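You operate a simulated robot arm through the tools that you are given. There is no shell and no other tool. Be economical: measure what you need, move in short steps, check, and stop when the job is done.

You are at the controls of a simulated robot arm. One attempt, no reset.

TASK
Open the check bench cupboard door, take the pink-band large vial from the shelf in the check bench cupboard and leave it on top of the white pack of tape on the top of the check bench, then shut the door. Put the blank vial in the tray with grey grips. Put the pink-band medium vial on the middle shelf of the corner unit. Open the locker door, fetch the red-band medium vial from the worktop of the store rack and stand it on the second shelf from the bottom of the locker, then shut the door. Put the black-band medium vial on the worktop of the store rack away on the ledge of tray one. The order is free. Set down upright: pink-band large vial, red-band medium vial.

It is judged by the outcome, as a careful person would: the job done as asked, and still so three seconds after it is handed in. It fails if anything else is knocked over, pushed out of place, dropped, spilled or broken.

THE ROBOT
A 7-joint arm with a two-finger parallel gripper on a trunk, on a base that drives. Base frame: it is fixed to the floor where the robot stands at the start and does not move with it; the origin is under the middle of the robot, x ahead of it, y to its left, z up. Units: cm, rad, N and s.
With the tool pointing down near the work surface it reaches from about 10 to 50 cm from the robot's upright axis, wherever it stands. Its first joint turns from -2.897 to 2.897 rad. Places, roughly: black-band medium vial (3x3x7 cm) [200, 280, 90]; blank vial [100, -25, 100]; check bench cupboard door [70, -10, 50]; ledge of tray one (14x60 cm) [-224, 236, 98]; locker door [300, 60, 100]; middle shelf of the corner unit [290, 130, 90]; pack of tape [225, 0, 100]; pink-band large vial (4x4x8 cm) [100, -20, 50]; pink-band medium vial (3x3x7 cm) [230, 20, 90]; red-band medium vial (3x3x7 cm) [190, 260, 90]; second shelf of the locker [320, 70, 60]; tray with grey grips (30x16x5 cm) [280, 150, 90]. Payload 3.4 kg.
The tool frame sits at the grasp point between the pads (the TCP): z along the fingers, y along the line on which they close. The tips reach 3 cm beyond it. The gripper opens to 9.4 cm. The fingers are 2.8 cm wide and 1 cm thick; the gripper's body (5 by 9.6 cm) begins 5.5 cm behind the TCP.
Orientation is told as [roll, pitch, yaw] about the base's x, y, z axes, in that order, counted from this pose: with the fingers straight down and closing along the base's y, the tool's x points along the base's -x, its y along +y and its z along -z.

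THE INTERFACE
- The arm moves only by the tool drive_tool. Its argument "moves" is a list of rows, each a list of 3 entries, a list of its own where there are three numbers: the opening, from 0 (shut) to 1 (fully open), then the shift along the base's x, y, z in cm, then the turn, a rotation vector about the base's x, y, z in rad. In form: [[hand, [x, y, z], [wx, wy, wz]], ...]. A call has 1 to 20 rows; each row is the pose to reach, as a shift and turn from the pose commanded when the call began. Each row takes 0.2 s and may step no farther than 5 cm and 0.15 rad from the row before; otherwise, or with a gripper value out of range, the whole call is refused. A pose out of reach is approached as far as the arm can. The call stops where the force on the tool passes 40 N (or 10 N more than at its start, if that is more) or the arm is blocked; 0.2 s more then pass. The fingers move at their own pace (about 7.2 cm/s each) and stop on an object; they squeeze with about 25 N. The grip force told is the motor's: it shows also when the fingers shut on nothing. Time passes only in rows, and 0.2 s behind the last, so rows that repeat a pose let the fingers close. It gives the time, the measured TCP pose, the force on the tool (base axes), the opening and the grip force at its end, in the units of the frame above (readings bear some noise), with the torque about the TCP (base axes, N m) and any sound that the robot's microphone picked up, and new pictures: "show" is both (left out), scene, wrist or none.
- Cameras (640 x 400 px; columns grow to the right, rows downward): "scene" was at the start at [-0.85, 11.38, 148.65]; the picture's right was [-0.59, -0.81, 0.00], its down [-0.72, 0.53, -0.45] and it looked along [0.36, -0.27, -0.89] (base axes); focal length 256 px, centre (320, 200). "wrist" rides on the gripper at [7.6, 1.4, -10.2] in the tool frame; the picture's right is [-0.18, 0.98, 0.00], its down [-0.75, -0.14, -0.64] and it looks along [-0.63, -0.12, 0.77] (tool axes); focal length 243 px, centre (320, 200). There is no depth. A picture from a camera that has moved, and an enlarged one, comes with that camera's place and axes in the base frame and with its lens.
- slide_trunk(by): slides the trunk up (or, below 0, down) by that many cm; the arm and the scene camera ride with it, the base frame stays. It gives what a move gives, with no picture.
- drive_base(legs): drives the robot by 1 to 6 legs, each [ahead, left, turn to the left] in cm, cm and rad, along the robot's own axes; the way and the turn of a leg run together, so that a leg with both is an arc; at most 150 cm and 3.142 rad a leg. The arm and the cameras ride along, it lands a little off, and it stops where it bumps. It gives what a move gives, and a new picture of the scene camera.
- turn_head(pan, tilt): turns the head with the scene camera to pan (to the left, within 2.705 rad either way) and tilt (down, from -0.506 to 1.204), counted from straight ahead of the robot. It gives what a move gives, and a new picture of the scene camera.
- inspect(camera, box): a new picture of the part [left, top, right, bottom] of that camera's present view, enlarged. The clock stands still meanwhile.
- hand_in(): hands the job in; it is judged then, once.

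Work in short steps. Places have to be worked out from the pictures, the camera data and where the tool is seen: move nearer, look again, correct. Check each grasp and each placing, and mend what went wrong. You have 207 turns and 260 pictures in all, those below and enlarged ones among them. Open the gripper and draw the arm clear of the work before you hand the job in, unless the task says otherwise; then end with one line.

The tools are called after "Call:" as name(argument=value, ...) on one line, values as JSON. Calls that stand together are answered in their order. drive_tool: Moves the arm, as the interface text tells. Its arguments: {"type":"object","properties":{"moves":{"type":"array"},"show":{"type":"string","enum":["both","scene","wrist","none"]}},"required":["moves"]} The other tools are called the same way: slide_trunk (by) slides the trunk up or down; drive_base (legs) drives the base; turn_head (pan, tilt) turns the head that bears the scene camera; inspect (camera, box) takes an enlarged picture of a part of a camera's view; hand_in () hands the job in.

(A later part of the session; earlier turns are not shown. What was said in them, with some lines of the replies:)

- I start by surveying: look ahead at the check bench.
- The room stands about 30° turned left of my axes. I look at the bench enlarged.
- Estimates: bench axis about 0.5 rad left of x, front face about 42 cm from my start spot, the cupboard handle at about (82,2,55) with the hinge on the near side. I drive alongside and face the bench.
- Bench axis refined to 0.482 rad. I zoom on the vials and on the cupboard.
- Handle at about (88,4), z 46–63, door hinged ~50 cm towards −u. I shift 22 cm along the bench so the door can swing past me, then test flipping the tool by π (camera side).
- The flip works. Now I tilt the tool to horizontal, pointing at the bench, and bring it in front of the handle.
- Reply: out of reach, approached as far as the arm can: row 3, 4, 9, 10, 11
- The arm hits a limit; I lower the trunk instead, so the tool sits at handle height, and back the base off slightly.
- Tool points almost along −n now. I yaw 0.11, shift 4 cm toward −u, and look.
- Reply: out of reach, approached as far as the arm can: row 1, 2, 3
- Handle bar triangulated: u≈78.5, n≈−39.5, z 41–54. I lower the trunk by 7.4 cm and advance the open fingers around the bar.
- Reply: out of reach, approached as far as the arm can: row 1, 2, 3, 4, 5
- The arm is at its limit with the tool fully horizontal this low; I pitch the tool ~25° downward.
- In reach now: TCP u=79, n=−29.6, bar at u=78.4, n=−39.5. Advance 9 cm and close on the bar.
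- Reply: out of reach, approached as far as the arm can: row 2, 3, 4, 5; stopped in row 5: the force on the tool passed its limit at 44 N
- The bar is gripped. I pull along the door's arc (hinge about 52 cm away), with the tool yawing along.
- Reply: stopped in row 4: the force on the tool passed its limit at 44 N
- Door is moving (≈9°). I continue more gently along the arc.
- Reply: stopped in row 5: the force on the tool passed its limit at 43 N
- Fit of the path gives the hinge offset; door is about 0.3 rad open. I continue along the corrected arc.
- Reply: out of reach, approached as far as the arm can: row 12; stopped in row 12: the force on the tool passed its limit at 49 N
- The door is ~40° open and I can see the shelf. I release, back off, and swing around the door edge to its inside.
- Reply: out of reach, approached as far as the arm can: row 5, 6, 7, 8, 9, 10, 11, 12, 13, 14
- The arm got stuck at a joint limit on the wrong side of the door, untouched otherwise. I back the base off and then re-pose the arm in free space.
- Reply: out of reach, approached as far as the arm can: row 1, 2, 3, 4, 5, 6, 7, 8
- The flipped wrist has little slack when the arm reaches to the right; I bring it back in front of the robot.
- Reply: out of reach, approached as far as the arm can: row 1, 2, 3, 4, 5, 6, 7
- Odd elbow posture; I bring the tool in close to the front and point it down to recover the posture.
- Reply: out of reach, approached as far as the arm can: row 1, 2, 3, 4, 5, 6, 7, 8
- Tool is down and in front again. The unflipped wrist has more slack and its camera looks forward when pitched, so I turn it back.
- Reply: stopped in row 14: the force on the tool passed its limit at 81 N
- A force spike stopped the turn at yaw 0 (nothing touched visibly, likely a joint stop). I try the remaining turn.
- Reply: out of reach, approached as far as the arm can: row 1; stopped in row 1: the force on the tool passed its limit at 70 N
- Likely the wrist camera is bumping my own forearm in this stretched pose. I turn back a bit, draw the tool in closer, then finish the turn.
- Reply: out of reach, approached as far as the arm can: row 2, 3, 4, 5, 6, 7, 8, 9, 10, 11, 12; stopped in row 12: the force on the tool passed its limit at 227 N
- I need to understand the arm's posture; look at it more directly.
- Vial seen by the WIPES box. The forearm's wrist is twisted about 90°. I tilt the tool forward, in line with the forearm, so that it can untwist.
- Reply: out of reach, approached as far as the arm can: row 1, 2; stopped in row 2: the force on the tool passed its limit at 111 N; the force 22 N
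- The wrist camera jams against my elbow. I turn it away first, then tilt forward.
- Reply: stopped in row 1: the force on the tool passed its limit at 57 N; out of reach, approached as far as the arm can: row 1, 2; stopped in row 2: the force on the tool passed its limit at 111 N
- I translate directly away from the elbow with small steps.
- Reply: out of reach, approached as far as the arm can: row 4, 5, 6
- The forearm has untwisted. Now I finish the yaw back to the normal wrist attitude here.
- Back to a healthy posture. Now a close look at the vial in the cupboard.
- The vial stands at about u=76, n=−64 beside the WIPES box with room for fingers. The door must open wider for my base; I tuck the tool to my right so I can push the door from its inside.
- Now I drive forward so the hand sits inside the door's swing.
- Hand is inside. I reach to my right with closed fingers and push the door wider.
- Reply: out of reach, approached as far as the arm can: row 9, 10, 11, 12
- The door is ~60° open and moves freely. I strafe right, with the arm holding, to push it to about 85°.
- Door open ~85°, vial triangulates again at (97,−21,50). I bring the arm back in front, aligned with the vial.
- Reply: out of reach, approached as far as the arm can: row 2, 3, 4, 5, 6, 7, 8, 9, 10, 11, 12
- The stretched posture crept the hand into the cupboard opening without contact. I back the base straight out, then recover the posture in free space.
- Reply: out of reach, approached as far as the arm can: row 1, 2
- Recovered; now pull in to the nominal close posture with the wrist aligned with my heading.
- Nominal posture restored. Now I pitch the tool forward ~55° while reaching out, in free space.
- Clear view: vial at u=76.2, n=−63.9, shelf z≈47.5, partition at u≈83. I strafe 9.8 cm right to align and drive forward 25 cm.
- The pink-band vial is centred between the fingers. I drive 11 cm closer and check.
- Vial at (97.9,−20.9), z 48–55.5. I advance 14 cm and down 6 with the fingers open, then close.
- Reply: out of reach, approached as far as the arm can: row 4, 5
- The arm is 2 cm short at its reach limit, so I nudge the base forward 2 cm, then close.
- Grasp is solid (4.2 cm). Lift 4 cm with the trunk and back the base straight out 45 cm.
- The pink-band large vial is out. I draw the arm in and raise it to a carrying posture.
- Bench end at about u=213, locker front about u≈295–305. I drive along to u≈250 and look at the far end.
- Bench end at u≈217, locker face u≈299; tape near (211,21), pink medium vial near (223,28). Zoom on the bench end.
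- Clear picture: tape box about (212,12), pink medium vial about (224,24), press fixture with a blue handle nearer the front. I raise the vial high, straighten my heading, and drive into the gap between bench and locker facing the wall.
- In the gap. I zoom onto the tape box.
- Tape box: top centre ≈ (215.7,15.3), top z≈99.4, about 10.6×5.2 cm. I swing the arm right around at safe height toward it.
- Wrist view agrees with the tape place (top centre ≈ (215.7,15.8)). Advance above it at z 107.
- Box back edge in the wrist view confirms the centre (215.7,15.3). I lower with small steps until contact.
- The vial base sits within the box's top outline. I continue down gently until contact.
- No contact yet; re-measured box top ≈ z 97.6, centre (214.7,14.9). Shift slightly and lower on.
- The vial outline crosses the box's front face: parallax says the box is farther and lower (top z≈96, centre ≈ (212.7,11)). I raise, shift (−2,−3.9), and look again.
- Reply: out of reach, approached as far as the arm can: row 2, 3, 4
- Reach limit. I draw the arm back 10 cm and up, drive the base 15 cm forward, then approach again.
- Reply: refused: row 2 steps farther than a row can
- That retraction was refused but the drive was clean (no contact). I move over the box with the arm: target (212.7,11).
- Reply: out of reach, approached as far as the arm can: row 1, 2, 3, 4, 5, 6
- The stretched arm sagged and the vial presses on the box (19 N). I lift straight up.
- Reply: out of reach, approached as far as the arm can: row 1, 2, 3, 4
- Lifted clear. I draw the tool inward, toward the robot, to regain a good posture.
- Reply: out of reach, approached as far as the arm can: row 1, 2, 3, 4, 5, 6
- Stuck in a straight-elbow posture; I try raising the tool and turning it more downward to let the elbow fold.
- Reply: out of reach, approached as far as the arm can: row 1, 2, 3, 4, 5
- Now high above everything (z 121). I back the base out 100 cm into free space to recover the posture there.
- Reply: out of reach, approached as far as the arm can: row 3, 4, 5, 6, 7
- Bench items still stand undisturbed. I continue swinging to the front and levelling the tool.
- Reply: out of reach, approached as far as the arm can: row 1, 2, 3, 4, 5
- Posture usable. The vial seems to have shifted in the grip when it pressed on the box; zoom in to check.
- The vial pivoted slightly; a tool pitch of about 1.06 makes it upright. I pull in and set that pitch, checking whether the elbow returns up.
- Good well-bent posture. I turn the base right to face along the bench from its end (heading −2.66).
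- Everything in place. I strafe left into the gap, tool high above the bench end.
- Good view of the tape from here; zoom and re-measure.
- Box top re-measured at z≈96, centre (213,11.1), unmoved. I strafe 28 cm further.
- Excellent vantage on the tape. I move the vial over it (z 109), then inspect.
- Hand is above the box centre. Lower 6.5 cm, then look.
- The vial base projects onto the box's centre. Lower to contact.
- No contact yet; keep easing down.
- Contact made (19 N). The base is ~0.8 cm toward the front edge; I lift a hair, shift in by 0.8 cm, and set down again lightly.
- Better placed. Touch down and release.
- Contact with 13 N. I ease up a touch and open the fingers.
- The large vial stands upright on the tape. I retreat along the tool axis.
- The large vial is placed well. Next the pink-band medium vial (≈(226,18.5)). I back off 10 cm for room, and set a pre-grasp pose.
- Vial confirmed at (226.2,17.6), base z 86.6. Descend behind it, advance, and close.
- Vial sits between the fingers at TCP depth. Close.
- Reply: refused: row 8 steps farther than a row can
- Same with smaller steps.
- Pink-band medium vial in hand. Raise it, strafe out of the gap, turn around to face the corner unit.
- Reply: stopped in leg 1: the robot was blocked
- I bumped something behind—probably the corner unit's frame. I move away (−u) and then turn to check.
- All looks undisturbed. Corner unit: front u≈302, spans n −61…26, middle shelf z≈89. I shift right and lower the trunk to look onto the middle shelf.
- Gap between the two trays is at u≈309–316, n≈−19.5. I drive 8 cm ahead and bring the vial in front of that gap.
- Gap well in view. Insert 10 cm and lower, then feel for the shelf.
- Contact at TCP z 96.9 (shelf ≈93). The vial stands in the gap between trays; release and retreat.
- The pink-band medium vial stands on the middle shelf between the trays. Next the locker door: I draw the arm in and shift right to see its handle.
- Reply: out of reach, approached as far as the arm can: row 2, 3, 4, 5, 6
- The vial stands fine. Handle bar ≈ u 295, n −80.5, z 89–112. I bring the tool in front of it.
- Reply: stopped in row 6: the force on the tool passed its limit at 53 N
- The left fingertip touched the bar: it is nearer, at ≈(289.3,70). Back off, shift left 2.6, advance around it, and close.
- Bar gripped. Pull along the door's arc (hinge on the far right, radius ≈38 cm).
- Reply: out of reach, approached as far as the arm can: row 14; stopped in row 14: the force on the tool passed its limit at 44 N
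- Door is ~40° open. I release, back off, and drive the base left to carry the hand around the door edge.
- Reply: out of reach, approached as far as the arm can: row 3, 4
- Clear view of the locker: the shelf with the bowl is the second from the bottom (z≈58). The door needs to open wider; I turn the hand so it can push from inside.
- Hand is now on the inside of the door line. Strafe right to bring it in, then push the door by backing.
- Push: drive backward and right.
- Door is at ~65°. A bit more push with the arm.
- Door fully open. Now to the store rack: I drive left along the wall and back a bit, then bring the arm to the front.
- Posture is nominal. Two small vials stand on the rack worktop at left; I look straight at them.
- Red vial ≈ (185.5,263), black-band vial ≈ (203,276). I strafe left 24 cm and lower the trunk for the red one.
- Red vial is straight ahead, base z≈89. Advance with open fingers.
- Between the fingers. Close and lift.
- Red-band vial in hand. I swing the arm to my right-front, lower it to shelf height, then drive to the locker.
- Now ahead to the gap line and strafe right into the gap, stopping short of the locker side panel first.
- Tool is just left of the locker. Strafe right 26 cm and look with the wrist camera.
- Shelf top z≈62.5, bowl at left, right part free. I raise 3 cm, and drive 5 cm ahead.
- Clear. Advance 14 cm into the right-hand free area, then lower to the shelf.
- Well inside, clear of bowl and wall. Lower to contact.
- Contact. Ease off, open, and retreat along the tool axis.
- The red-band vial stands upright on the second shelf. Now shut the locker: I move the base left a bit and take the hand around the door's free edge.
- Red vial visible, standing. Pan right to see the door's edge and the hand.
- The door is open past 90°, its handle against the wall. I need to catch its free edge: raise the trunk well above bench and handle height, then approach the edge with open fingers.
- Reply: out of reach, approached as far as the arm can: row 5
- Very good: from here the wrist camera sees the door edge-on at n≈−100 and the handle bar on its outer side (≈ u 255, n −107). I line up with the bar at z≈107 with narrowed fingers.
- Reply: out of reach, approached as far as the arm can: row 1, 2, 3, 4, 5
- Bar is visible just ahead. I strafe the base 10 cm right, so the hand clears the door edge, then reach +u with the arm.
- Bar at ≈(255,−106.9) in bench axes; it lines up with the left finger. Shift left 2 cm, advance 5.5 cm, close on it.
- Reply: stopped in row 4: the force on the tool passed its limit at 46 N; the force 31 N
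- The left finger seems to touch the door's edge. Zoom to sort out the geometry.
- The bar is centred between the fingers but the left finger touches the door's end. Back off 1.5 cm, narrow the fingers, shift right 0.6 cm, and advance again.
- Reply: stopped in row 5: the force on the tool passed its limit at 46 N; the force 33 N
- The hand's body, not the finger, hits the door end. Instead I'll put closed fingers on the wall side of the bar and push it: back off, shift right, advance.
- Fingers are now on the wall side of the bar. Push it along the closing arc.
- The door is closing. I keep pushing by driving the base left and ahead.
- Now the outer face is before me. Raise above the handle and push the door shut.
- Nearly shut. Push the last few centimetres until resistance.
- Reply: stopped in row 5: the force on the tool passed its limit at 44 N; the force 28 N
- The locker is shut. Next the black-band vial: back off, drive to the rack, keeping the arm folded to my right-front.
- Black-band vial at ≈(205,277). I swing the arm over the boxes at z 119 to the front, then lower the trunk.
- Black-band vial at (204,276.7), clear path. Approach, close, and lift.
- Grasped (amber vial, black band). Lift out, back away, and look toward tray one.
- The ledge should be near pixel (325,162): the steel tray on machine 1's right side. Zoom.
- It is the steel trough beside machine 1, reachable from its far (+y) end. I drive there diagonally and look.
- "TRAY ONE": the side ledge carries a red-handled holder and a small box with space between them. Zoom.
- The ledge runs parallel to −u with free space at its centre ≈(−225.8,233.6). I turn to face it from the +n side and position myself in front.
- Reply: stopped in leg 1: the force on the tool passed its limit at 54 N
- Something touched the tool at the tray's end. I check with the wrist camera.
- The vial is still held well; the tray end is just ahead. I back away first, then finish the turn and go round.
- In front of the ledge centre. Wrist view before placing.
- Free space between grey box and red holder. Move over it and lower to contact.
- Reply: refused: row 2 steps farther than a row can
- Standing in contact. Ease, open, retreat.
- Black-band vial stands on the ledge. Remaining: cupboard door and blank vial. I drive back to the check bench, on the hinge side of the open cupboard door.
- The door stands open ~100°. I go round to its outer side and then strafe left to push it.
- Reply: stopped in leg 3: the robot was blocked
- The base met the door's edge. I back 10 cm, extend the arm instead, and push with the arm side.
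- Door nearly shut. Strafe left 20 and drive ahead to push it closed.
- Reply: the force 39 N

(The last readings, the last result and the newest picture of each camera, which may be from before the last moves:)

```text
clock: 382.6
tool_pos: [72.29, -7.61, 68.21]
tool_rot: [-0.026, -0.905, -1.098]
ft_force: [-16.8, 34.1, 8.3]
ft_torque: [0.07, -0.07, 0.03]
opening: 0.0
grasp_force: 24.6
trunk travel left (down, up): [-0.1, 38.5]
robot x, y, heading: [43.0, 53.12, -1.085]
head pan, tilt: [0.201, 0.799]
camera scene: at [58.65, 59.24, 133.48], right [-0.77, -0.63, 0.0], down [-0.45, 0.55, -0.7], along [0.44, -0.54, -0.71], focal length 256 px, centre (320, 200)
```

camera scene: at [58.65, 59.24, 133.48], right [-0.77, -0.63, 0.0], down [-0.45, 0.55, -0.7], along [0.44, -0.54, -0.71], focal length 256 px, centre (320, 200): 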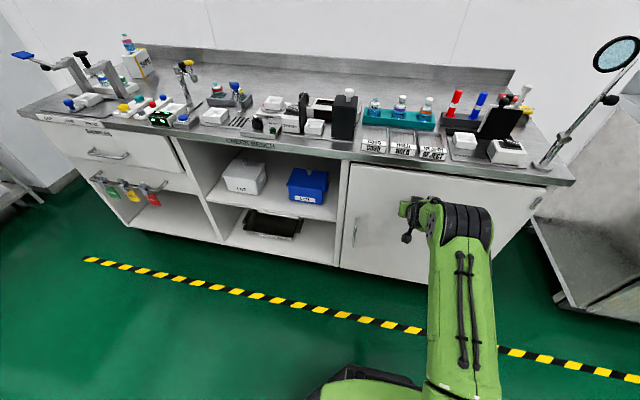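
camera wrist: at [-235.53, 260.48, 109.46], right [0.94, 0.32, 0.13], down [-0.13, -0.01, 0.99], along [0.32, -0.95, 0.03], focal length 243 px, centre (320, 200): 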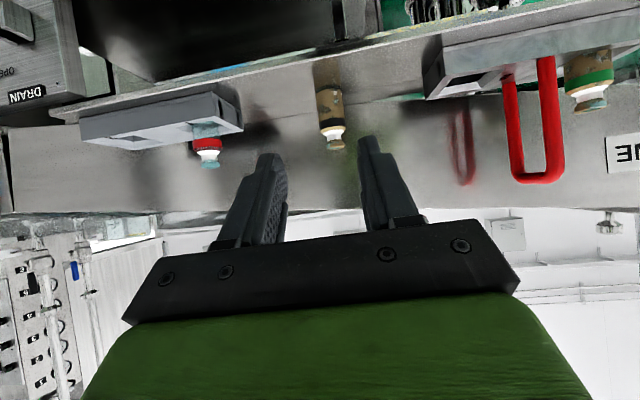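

Cupboard door is shut. Now the blank vial (≈(99.5,−21), top z≈94, in slot 1 of the teal rack). I retract, raise, and swing the tool to approach obliquely past the black box.

Call:
drive_tool(moves=[[0, [-1.7, 4.4, 0], [0, 0, 0]], [0, [-3.4, 8.8, 0], [0, 0, 0]], [0, [-5.2, 13.1, 0], [0, 0, 0]]], show="none")

Call:
slide_trunk(by=38)

Call:
drive_tool(moves=[[0.42, [2.8, 2.6, 1], [0, 0, 0.07]], [0.42, [5.6, 5.2, 2], [0, 0, 0.14]], [0.42, [8.5, 7.8, 3], [0, 0, 0.21]], [0.42, [11.3, 10.4, 4], [0, 0, 0.28]], [0.42, [14.1, 13, 4], [0, 0, 0.36]], [0.42, [14.1, 13, 4], [0, 0, 0.36]]], show="none")

Call:
drive_base(legs=[[30, -8, 0]])

Call:
inspect(camera="wrist", box=[0, 0, 640, 400])

```text
clock: 383.4
tool_pos: [67.11, 5.14, 68.38]
tool_rot: [-0.027, -0.91, -1.095]
ft_force: [0.8, 0.8, -1.0]
ft_torque: [0.02, 0.01, -0.01]
opening: 0.0
grasp_force: 25.1
trunk travel left (down, up): [-0.1, 38.5]
robot x, y, heading: [42.86, 52.71, -1.086]
head pan, tilt: [0.201, 0.799]
```

```text
clock: 387.0
tool_pos: [66.99, 4.97, 106.32]
tool_rot: [-0.029, -0.909, -1.097]
ft_force: [-1.0, 0.4, -0.4]
ft_torque: [0.01, 0.0, 0.0]
opening: 0.01
grasp_force: 24.8
trunk travel left (down, up): [-38.1, 0.5]
robot x, y, heading: [43.37, 52.71, -1.081]
head pan, tilt: [0.201, 0.799]
```

```text
clock: 388.4
tool_pos: [81.32, 18.06, 110.33]
tool_rot: [-0.027, -0.909, -0.736]
ft_force: [-0.3, -0.2, -0.1]
ft_torque: [0.02, 0.03, 0.02]
opening: 3.95
grasp_force: 0.0
trunk travel left (down, up): [-38.1, 0.5]
robot x, y, heading: [43.56, 52.6, -1.086]
head pan, tilt: [0.201, 0.799]
```

```text
clock: 390.5
tool_pos: [88.33, -12.11, 110.4]
tool_rot: [-0.026, -0.909, -0.734]
ft_force: [0.5, -0.9, -0.3]
ft_torque: [0.01, 0.02, 0.02]
opening: 3.95
grasp_force: 0.1
trunk travel left (down, up): [-38.1, 0.5]
robot x, y, heading: [50.14, 22.37, -1.084]
head pan, tilt: [0.201, 0.799]
camera scene: at [65.95, 28.5, 171.39], right [-0.77, -0.64, 0.0], down [-0.46, 0.55, -0.7], along [0.44, -0.54, -0.72], focal length 256 px, centre (320, 200)
```

scene: 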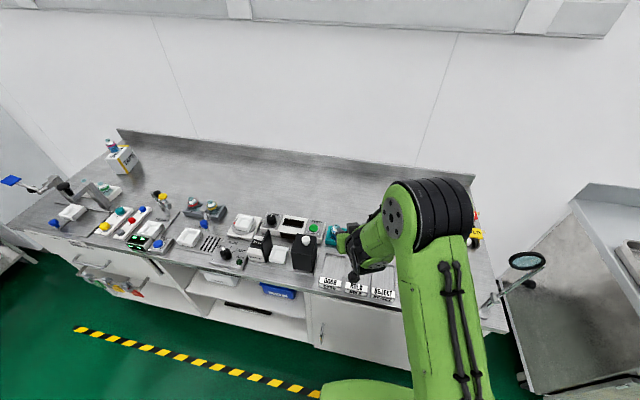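

```text
1.00 times, centred on (320, 200) of wrist (not enlarged: the box is as wide or as high as the picture)
camera zoom: at [80.19, -2.34, 110.6], right [0.76, 0.64, 0.13], down [-0.12, -0.06, 0.99], along [0.64, -0.77, 0.03], focal length 243 px, centre (320, 200)
```

zoom: 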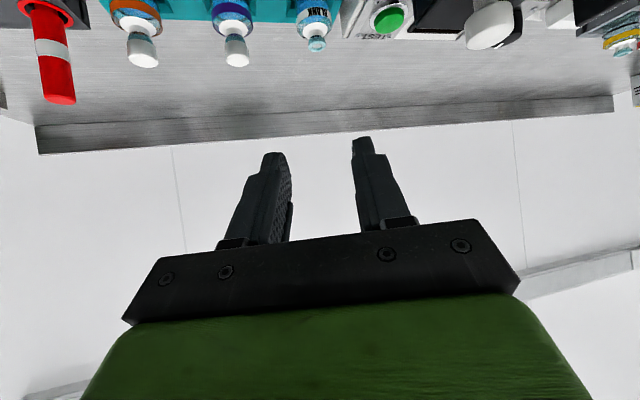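

BLANK vial dead ahead at ≈(99.4,−22.3). I go down onto the approach line along the tool axis and check.

Call:
drive_tool(moves=[[0.43, [1, -1, -3.5], [0, 0, 0]], [0.43, [2, -1.9, -7], [0, 0, 0]], [0.43, [2.5, -2.4, -9.7], [0, 0, 0]], [0.43, [4.5, -4.2, -11.8], [0, 0, 0]], [0.43, [4.5, -4.2, -11.8], [0, 0, 0]]], show="wrist")

```text
clock: 391.7
tool_pos: [92.65, -16.23, 98.37]
tool_rot: [-0.026, -0.911, -0.732]
ft_force: [0.1, -0.1, 0.3]
ft_torque: [0.0, 0.0, -0.01]
opening: 4.0
grasp_force: 0.1
trunk travel left (down, up): [-38.1, 0.5]
robot x, y, heading: [50.02, 22.66, -1.08]
head pan, tilt: [0.201, 0.799]
camera wrist: at [84.51, -6.55, 98.71], right [0.76, 0.64, 0.13], down [-0.12, -0.06, 0.99], along [0.64, -0.77, 0.03], focal length 243 px, centre (320, 200)
```

wrist: 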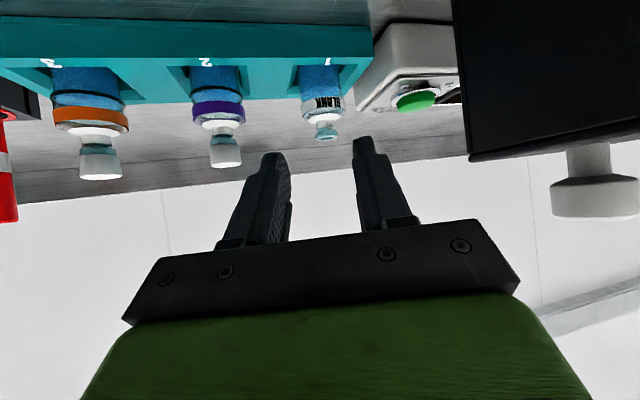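

Aligned; slot front is notched. Advance along the tool axis to the vial.

Call:
drive_tool(moves=[[0.41, [1.5, -1.4, -1.5], [0, 0, 0]], [0.41, [3, -2.8, -3], [0, 0, 0]], [0.41, [4.5, -4.2, -4.5], [0, 0, 0]], [0.41, [6, -5.6, -5.9], [0, 0, 0]], [0.41, [6, -5.6, -5.9], [0, 0, 0]]], show="wrist")

```text
clock: 392.9
tool_pos: [98.86, -22.12, 92.73]
tool_rot: [-0.028, -0.91, -0.733]
ft_force: [-0.5, 0.7, -0.3]
ft_torque: [0.03, 0.01, 0.06]
opening: 3.96
grasp_force: 1.2
trunk travel left (down, up): [-38.1, 0.5]
robot x, y, heading: [50.49, 22.76, -1.082]
head pan, tilt: [0.201, 0.799]
camera wrist: at [90.7, -12.27, 93.06], right [0.76, 0.64, 0.13], down [-0.12, -0.06, 0.99], along [0.64, -0.77, 0.03], focal length 243 px, centre (320, 200)
```

wrist: 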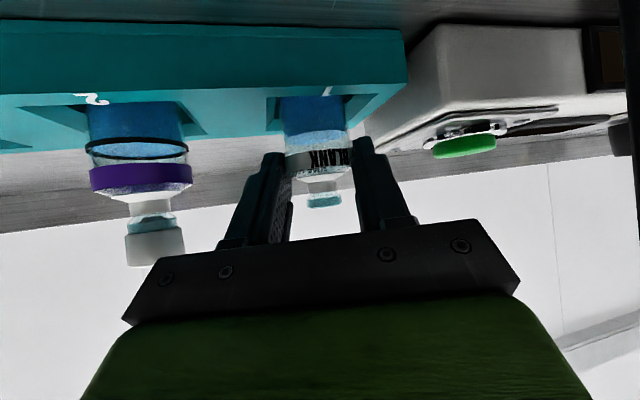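

Vial is between the fingers (nearly filling them). Close and lift straight up.

Call:
drive_tool(moves=[[0.2, [0, 0, 0], [0, 0, 0]], [0.1, [0, 0, 0], [0, 0, 0]], [0.1, [0, 0, 0], [0, 0, 0]], [0.1, [0, 0, 1], [0, 0, 0]], [0.1, [0, 0, 2.5], [0, 0, 0]], [0.1, [0, 0, 5], [0, 0, 0]], [0.1, [0, 0, 9], [0, 0, 0]], [0.1, [-2.5, 2.3, 12], [0, 0, 0]], [0.1, [-5, 4.6, 15], [0, 0, 0]]], show="wrist")

```text
clock: 394.9
tool_pos: [93.57, -17.35, 107.49]
tool_rot: [-0.027, -0.912, -0.734]
ft_force: [-0.2, -0.8, -0.3]
ft_torque: [0.02, 0.01, 0.01]
opening: 3.77
grasp_force: 24.8
trunk travel left (down, up): [-38.1, 0.5]
robot x, y, heading: [50.16, 22.59, -1.086]
head pan, tilt: [0.201, 0.799]
camera wrist: at [85.49, -7.54, 107.8], right [0.76, 0.64, 0.13], down [-0.12, -0.06, 0.99], along [0.64, -0.77, 0.03], focal length 243 px, centre (320, 200)
```

wrist: 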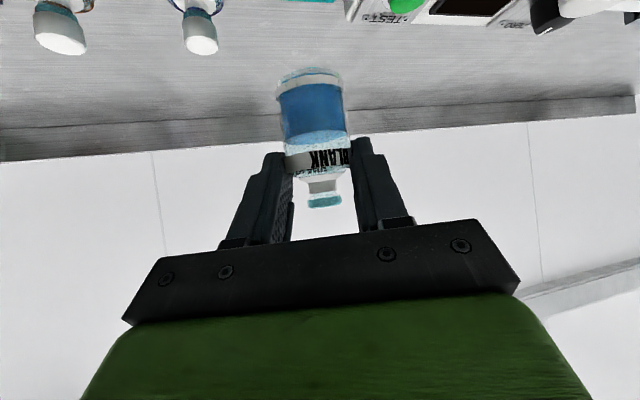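

Blank vial in hand (bottom ≈5.7 cm below TCP). Drive to the corner unit: back, along the bench, turn to face it, and align with the grey-grip tray.

Call:
drive_base(legs=[[-30, 0, 0], [0, 150, 0], [0, 36, 0], [0, 0, 1.57], [0, -37, 0]])

Call:
inspect(camera="wrist", box=[0, 0, 640, 400])

```text
clock: 408.6
tool_pos: [253.85, 159.59, 107.48]
tool_rot: [-0.091, -0.905, 0.455]
ft_force: [0.5, -1.6, -2.2]
ft_torque: [-0.05, 0.02, -0.06]
opening: 3.76
grasp_force: 24.7
trunk travel left (down, up): [-38.1, 0.5]
robot x, y, heading: [199.19, 137.35, 0.094]
head pan, tilt: [0.201, 0.799]
stopped in leg 4: the force on the tool passed its limit at 58 N (the readings are from after the stop); the commanded pose is now the measured one
camera scene: at [199.55, 153.77, 171.39], right [0.29, -0.96, 0.0], down [-0.69, -0.21, -0.7], along [0.67, 0.2, -0.72], focal length 256 px, centre (320, 200)
```

scene: 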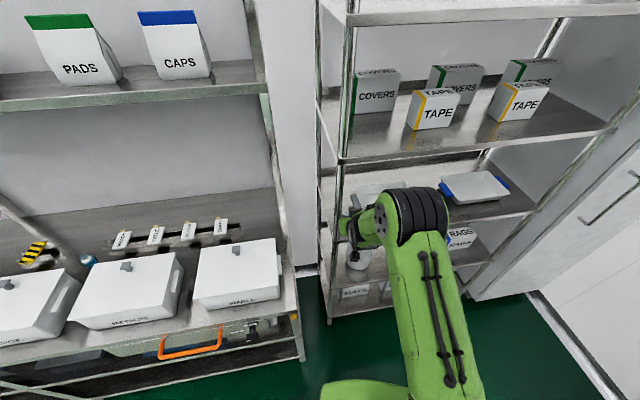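

```text
1.00 times, centred on (320, 200) of wrist (not enlarged: the box is as wide or as high as the picture)
camera zoom: at [241.5, 156.13, 107.64], right [-0.26, 0.96, 0.09], down [-0.01, -0.1, 1.0], along [0.96, 0.26, 0.03], focal length 243 px, centre (320, 200)
```

zoom: 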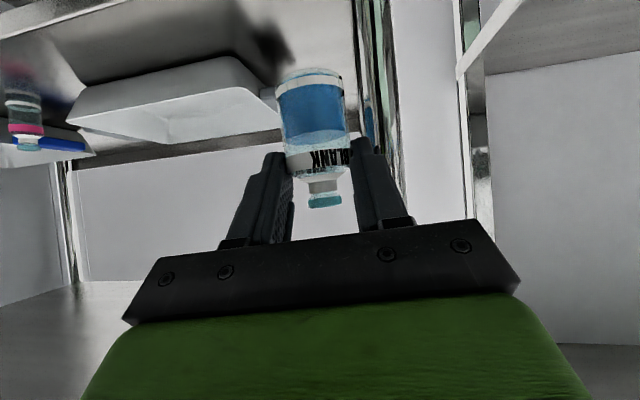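

My left finger met the unit's front post while turning (nothing displaced). I turn back, retreat, tuck the arm in, and re-approach.

Call:
drive_base(legs=[[0, 0, -0.15], [-10, 0, 0]])

Call:
drive_tool(moves=[[0.1, [-2.5, -2.2, 0.5], [0, 0, 0]], [0.1, [-5, -4.4, 1], [0, 0, 0]], [0.1, [-7.4, -6.6, 1.5], [0, 0, 0]]], show="none")

```text
clock: 410.4
tool_pos: [246.61, 151.6, 107.47]
tool_rot: [-0.091, -0.908, 0.3]
ft_force: [0.0, 0.1, -0.2]
ft_torque: [0.02, 0.0, 0.01]
opening: 3.77
grasp_force: 24.8
trunk travel left (down, up): [-38.1, 0.5]
robot x, y, heading: [188.71, 137.4, -0.059]
head pan, tilt: [0.201, 0.799]
camera scene: at [192.08, 154.14, 171.39], right [0.14, -0.99, 0.0], down [-0.71, -0.1, -0.7], along [0.69, 0.1, -0.72], focal length 256 px, centre (320, 200)
```

scene: 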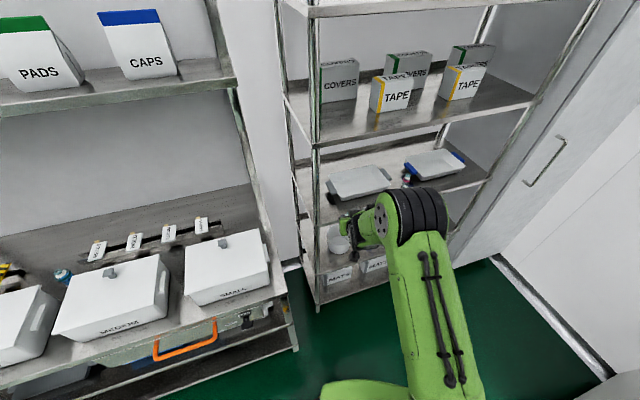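

```text
clock: 411.2
tool_pos: [239.28, 144.99, 108.99]
tool_rot: [-0.091, -0.909, 0.298]
ft_force: [0.3, -0.1, -1.0]
ft_torque: [0.02, 0.02, -0.01]
opening: 3.78
grasp_force: 24.7
trunk travel left (down, up): [-38.1, 0.5]
robot x, y, heading: [189.22, 137.29, -0.061]
head pan, tilt: [0.201, 0.799]
```

Proceed with the re-approach.

Call:
drive_base(legs=[[0, -25, 0], [0, 0, 0.545], [26, 0, 0], [0, -20, 0]])

Call:
inspect(camera="wrist", box=[0, 0, 640, 400])

```text
clock: 417.3
tool_pos: [258.85, 139.09, 108.92]
tool_rot: [-0.088, -0.909, 0.85]
ft_force: [0.8, 0.0, -0.8]
ft_torque: [-0.01, -0.01, 0.01]
opening: 3.77
grasp_force: 25.1
trunk travel left (down, up): [-38.1, 0.5]
robot x, y, heading: [220.1, 106.2, 0.486]
head pan, tilt: [0.201, 0.799]
camera scene: at [213.94, 121.98, 171.4], right [0.64, -0.77, 0.0], down [-0.55, -0.46, -0.7], along [0.54, 0.45, -0.72], focal length 256 px, centre (320, 200)
```

scene: 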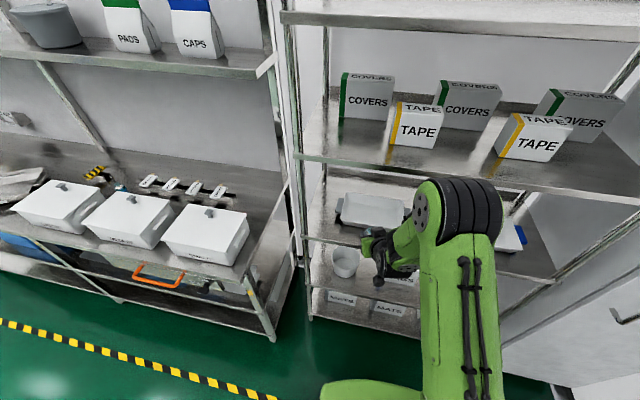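

```text
1.00 times, centred on (320, 200) of wrist (not enlarged: the box is as wide or as high as the picture)
camera zoom: at [248.83, 131.09, 109.22], right [-0.62, 0.78, 0.09], down [0.03, -0.09, 1.0], along [0.79, 0.62, 0.03], focal length 243 px, centre (320, 200)
```

zoom: 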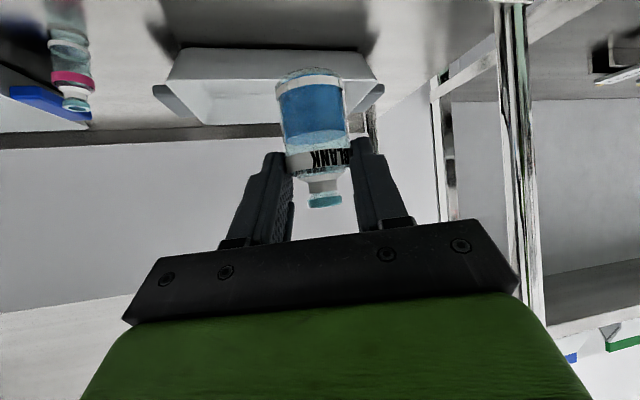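

Tray centre at ≈ u 318, n 1.6. Drive 8 cm ahead, move over the tray, and lower gently.

Call:
drive_base(legs=[[8, 0, 0]])

Call:
drive_tool(moves=[[0.1, [3.6, 1.4, 0], [0, 0, -0.06]], [0.1, [7.2, 2.8, 0], [0, 0, -0.12]], [0.1, [10.8, 4.2, 0], [0, 0, -0.18]], [0.1, [14.2, 5.6, 0], [0, 0, -0.24]], [0.1, [14.2, 5.6, -2.5], [0, 0, -0.24]], [0.1, [14.2, 5.6, -5], [0, 0, -0.24]]], show="wrist")

```text
clock: 418.3
tool_pos: [265.58, 142.85, 108.97]
tool_rot: [-0.09, -0.907, 0.852]
ft_force: [0.0, -0.2, -1.2]
ft_torque: [-0.03, 0.04, 0.0]
opening: 3.79
grasp_force: 24.5
trunk travel left (down, up): [-38.1, 0.5]
robot x, y, heading: [227.09, 110.07, 0.49]
head pan, tilt: [0.201, 0.799]
camera scene: at [220.86, 125.78, 171.39], right [0.64, -0.77, 0.0], down [-0.55, -0.46, -0.7], along [0.54, 0.45, -0.72], focal length 256 px, centre (320, 200)
```

scene: 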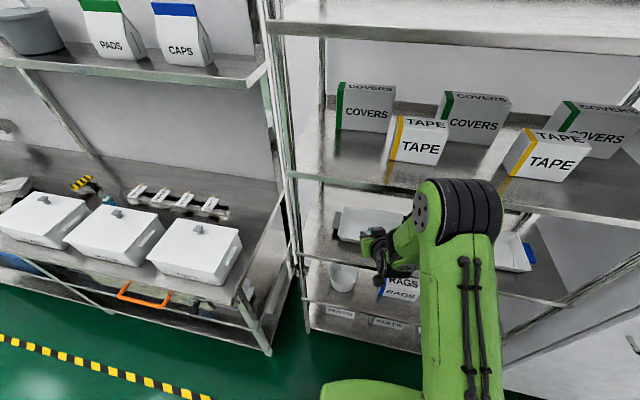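

```text
clock: 419.7
tool_pos: [279.94, 148.42, 103.71]
tool_rot: [-0.09, -0.907, 0.612]
ft_force: [0.2, -0.8, -0.5]
ft_torque: [-0.03, 0.01, -0.02]
opening: 3.78
grasp_force: 25.1
trunk travel left (down, up): [-38.1, 0.5]
robot x, y, heading: [226.59, 110.23, 0.495]
head pan, tilt: [0.201, 0.799]
camera wrist: at [268.25, 143.07, 104.03], right [-0.41, 0.91, 0.09], down [0.01, -0.1, 1.0], along [0.91, 0.41, 0.03], focal length 243 px, centre (320, 200)
```

wrist: 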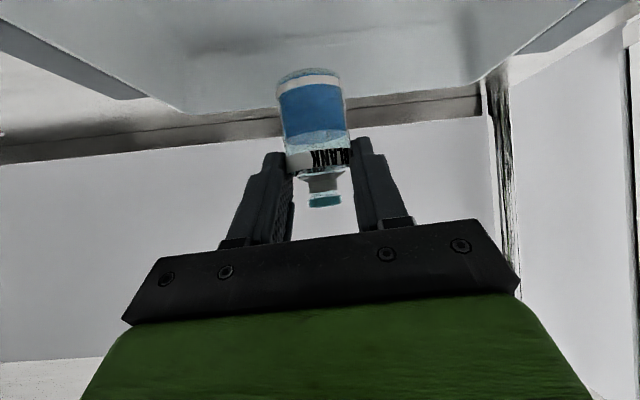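

Above the tray, centred. Lower to contact.

Call:
drive_tool(moves=[[0.1, [0, 0, -1.5], [0, 0, 0]], [0.1, [0, 0, -2.7], [0, 0, 0]], [0.1, [0, 0, -3.2], [0, 0, 0]], [0.1, [0, 0, -3.6], [0, 0, 0]], [0.1, [0, 0, -4], [0, 0, 0]]], show="none")

```text
clock: 420.9
tool_pos: [279.71, 148.32, 99.89]
tool_rot: [-0.091, -0.907, 0.612]
ft_force: [0.7, 0.4, -0.3]
ft_torque: [-0.01, -0.02, 0.03]
opening: 3.77
grasp_force: 24.8
trunk travel left (down, up): [-38.1, 0.5]
robot x, y, heading: [227.09, 110.39, 0.49]
head pan, tilt: [0.201, 0.799]
```

Call:
drive_tool(moves=[[0.1, [0, 0, -0.3], [0, 0, 0]], [0.1, [0, 0, -0.6], [0, 0, 0]], [0.1, [0, 0, -0.9], [0, 0, 0]]], show="none")

```text
clock: 421.7
tool_pos: [279.84, 148.36, 99.03]
tool_rot: [-0.09, -0.908, 0.614]
ft_force: [0.4, -0.1, -0.6]
ft_torque: [-0.01, -0.04, -0.05]
opening: 3.78
grasp_force: 24.9
trunk travel left (down, up): [-38.1, 0.5]
robot x, y, heading: [226.9, 110.33, 0.494]
head pan, tilt: [0.201, 0.799]
```

Call:
drive_tool(moves=[[0.1, [0, 0, -0.3], [0, 0, 0]], [0.1, [0, 0, -0.6], [0, 0, 0]], [0.1, [0, 0, -0.9], [0, 0, 0]]], show="wrist")

```text
clock: 422.5
tool_pos: [279.86, 148.41, 98.61]
tool_rot: [-0.09, -0.917, 0.613]
ft_force: [-0.6, -2.9, 19.4]
ft_torque: [0.3, -0.23, 0.01]
opening: 3.79
grasp_force: 24.7
trunk travel left (down, up): [-38.1, 0.5]
robot x, y, heading: [226.69, 110.09, 0.496]
head pan, tilt: [0.201, 0.799]
camera wrist: at [268.21, 143.03, 98.74], right [-0.41, 0.91, 0.09], down [0.0, -0.1, 0.99], along [0.91, 0.41, 0.04], focal length 243 px, centre (320, 200)
```

wrist: 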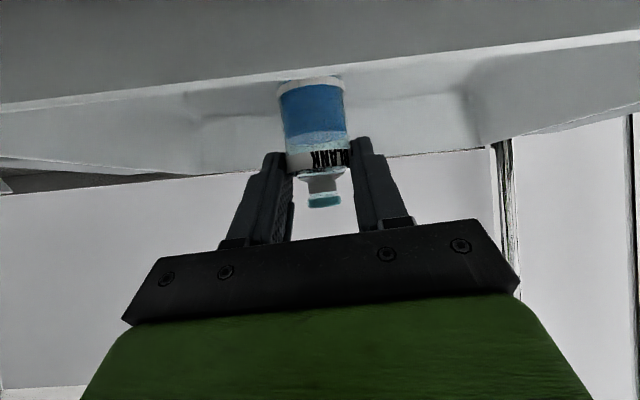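

Standing in the tray. Ease, open, and withdraw upward and out.

Call:
drive_tool(moves=[[0.1, [0, 0, 0.4], [0, 0, 0]], [0.45, [0, 0, 0.4], [0, 0, 0]], [0.55, [0, 0, 0.4], [0, 0, 0]], [0.58, [0, 0, 0.4], [0, 0, 0]], [0.58, [-1.5, -1, 2], [0, 0, 0]], [0.58, [-3.5, -2.4, 4.5], [0, 0, 0]], [0.58, [-7, -4.8, 6.5], [0, 0, 0]], [0.58, [-10.5, -6.5, 8.5], [0, 0, 0]], [0.58, [-14, -8, 9.5], [0, 0, 0]]], show="wrist")

```text
clock: 424.5
tool_pos: [265.58, 140.34, 107.78]
tool_rot: [-0.089, -0.91, 0.615]
ft_force: [-0.2, 0.0, -0.1]
ft_torque: [0.0, -0.02, -0.02]
opening: 5.44
grasp_force: 0.1
trunk travel left (down, up): [-38.1, 0.5]
robot x, y, heading: [226.73, 109.87, 0.49]
head pan, tilt: [0.201, 0.799]
camera wrist: at [254.04, 135.0, 108.1], right [-0.41, 0.91, 0.09], down [0.01, -0.1, 1.0], along [0.91, 0.41, 0.03], focal length 243 px, centre (320, 200)
```

wrist: 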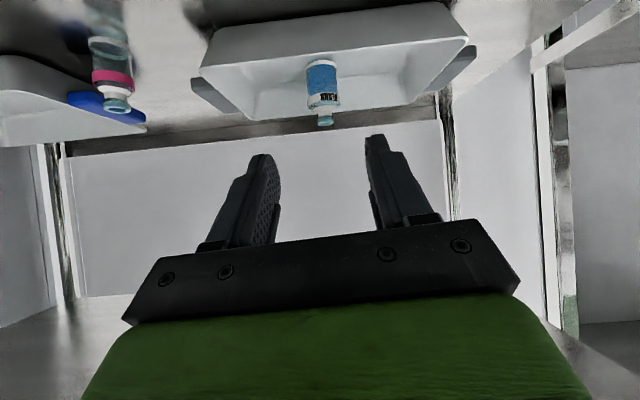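

The blank vial stands in the grey-grip tray. I draw clear and do a last check of the locker and bench.

Call:
drive_base(legs=[[-7, 4, 0], [-20, 12, 0]])

Call:
turn_head(pan=-0.9, tilt=0.5)

Call:
turn_head(pan=-2.1, tilt=0.6)

```text
clock: 426.9
tool_pos: [234.34, 141.76, 107.8]
tool_rot: [-0.092, -0.907, 0.612]
ft_force: [0.3, -0.3, -0.1]
ft_torque: [0.02, 0.0, 0.0]
opening: 5.46
grasp_force: 0.1
trunk travel left (down, up): [-38.1, 0.5]
robot x, y, heading: [195.56, 111.58, 0.49]
head pan, tilt: [0.201, 0.799]
camera scene: at [189.18, 127.21, 171.38], right [0.64, -0.77, 0.0], down [-0.55, -0.46, -0.7], along [0.54, 0.44, -0.72], focal length 256 px, centre (320, 200)
```

scene: 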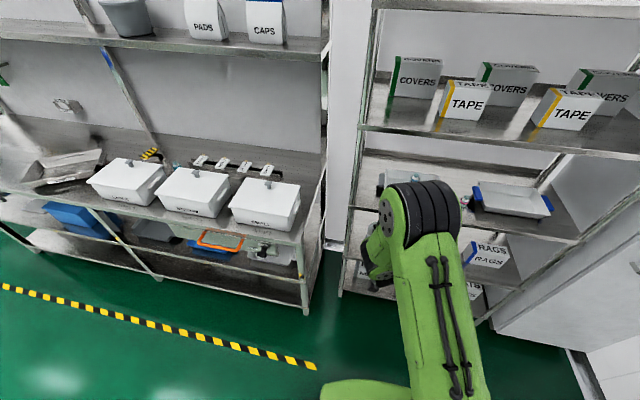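

```text
clock: 428.3
tool_pos: [234.35, 141.85, 107.65]
tool_rot: [-0.089, -0.909, 0.608]
ft_force: [0.1, 0.6, -0.3]
ft_torque: [0.0, -0.01, 0.01]
opening: 5.46
grasp_force: 0.1
trunk travel left (down, up): [-38.1, 0.5]
robot x, y, heading: [195.29, 111.39, 0.489]
head pan, tilt: [-0.901, 0.499]
camera scene: at [191.38, 118.45, 173.98], right [-0.4, -0.92, 0.0], down [-0.44, 0.19, -0.88], along [0.8, -0.35, -0.48], focal length 256 px, centre (320, 200)
```

scene: 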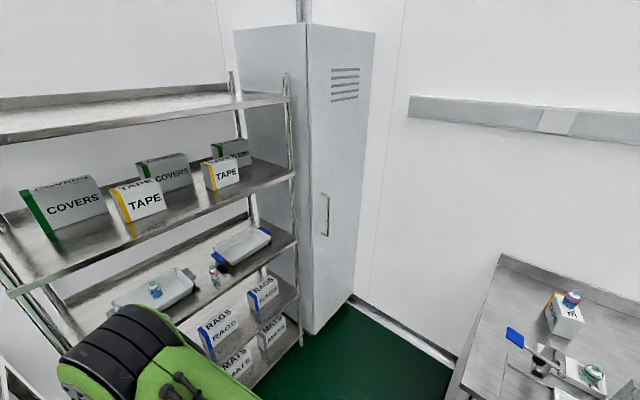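

```text
clock: 429.7
tool_pos: [234.49, 141.78, 107.82]
tool_rot: [-0.088, -0.906, 0.61]
ft_force: [-0.3, -0.2, 0.7]
ft_torque: [0.0, -0.01, 0.0]
opening: 5.43
grasp_force: 0.1
trunk travel left (down, up): [-38.1, 0.5]
robot x, y, heading: [195.42, 111.98, 0.49]
head pan, tilt: [-2.1, 0.6]
camera scene: at [182.68, 113.24, 173.08], right [-1.0, 0.04, 0.0], down [0.02, 0.56, -0.83], along [-0.03, -0.82, -0.56], focal length 256 px, centre (320, 200)
```

scene: 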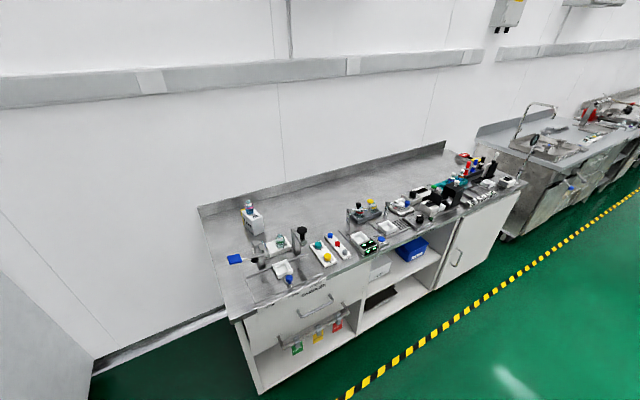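

Final check: the locker and the cupboard are both shut. The large vial stands on the tape, the blank vial is in the grey-grip tray, and the pink medium vial is on the middle shelf. The arm is clear and the gripper open, so I hand in.

Call:
hand_in()

```text
The job is handed in.
```

All the jobs are done and handed in: the five vials are where you asked and both doors are shut, though I bumped the corner unit and the tray one trough and pressed on the tape box while moving; nothing looked displaced.
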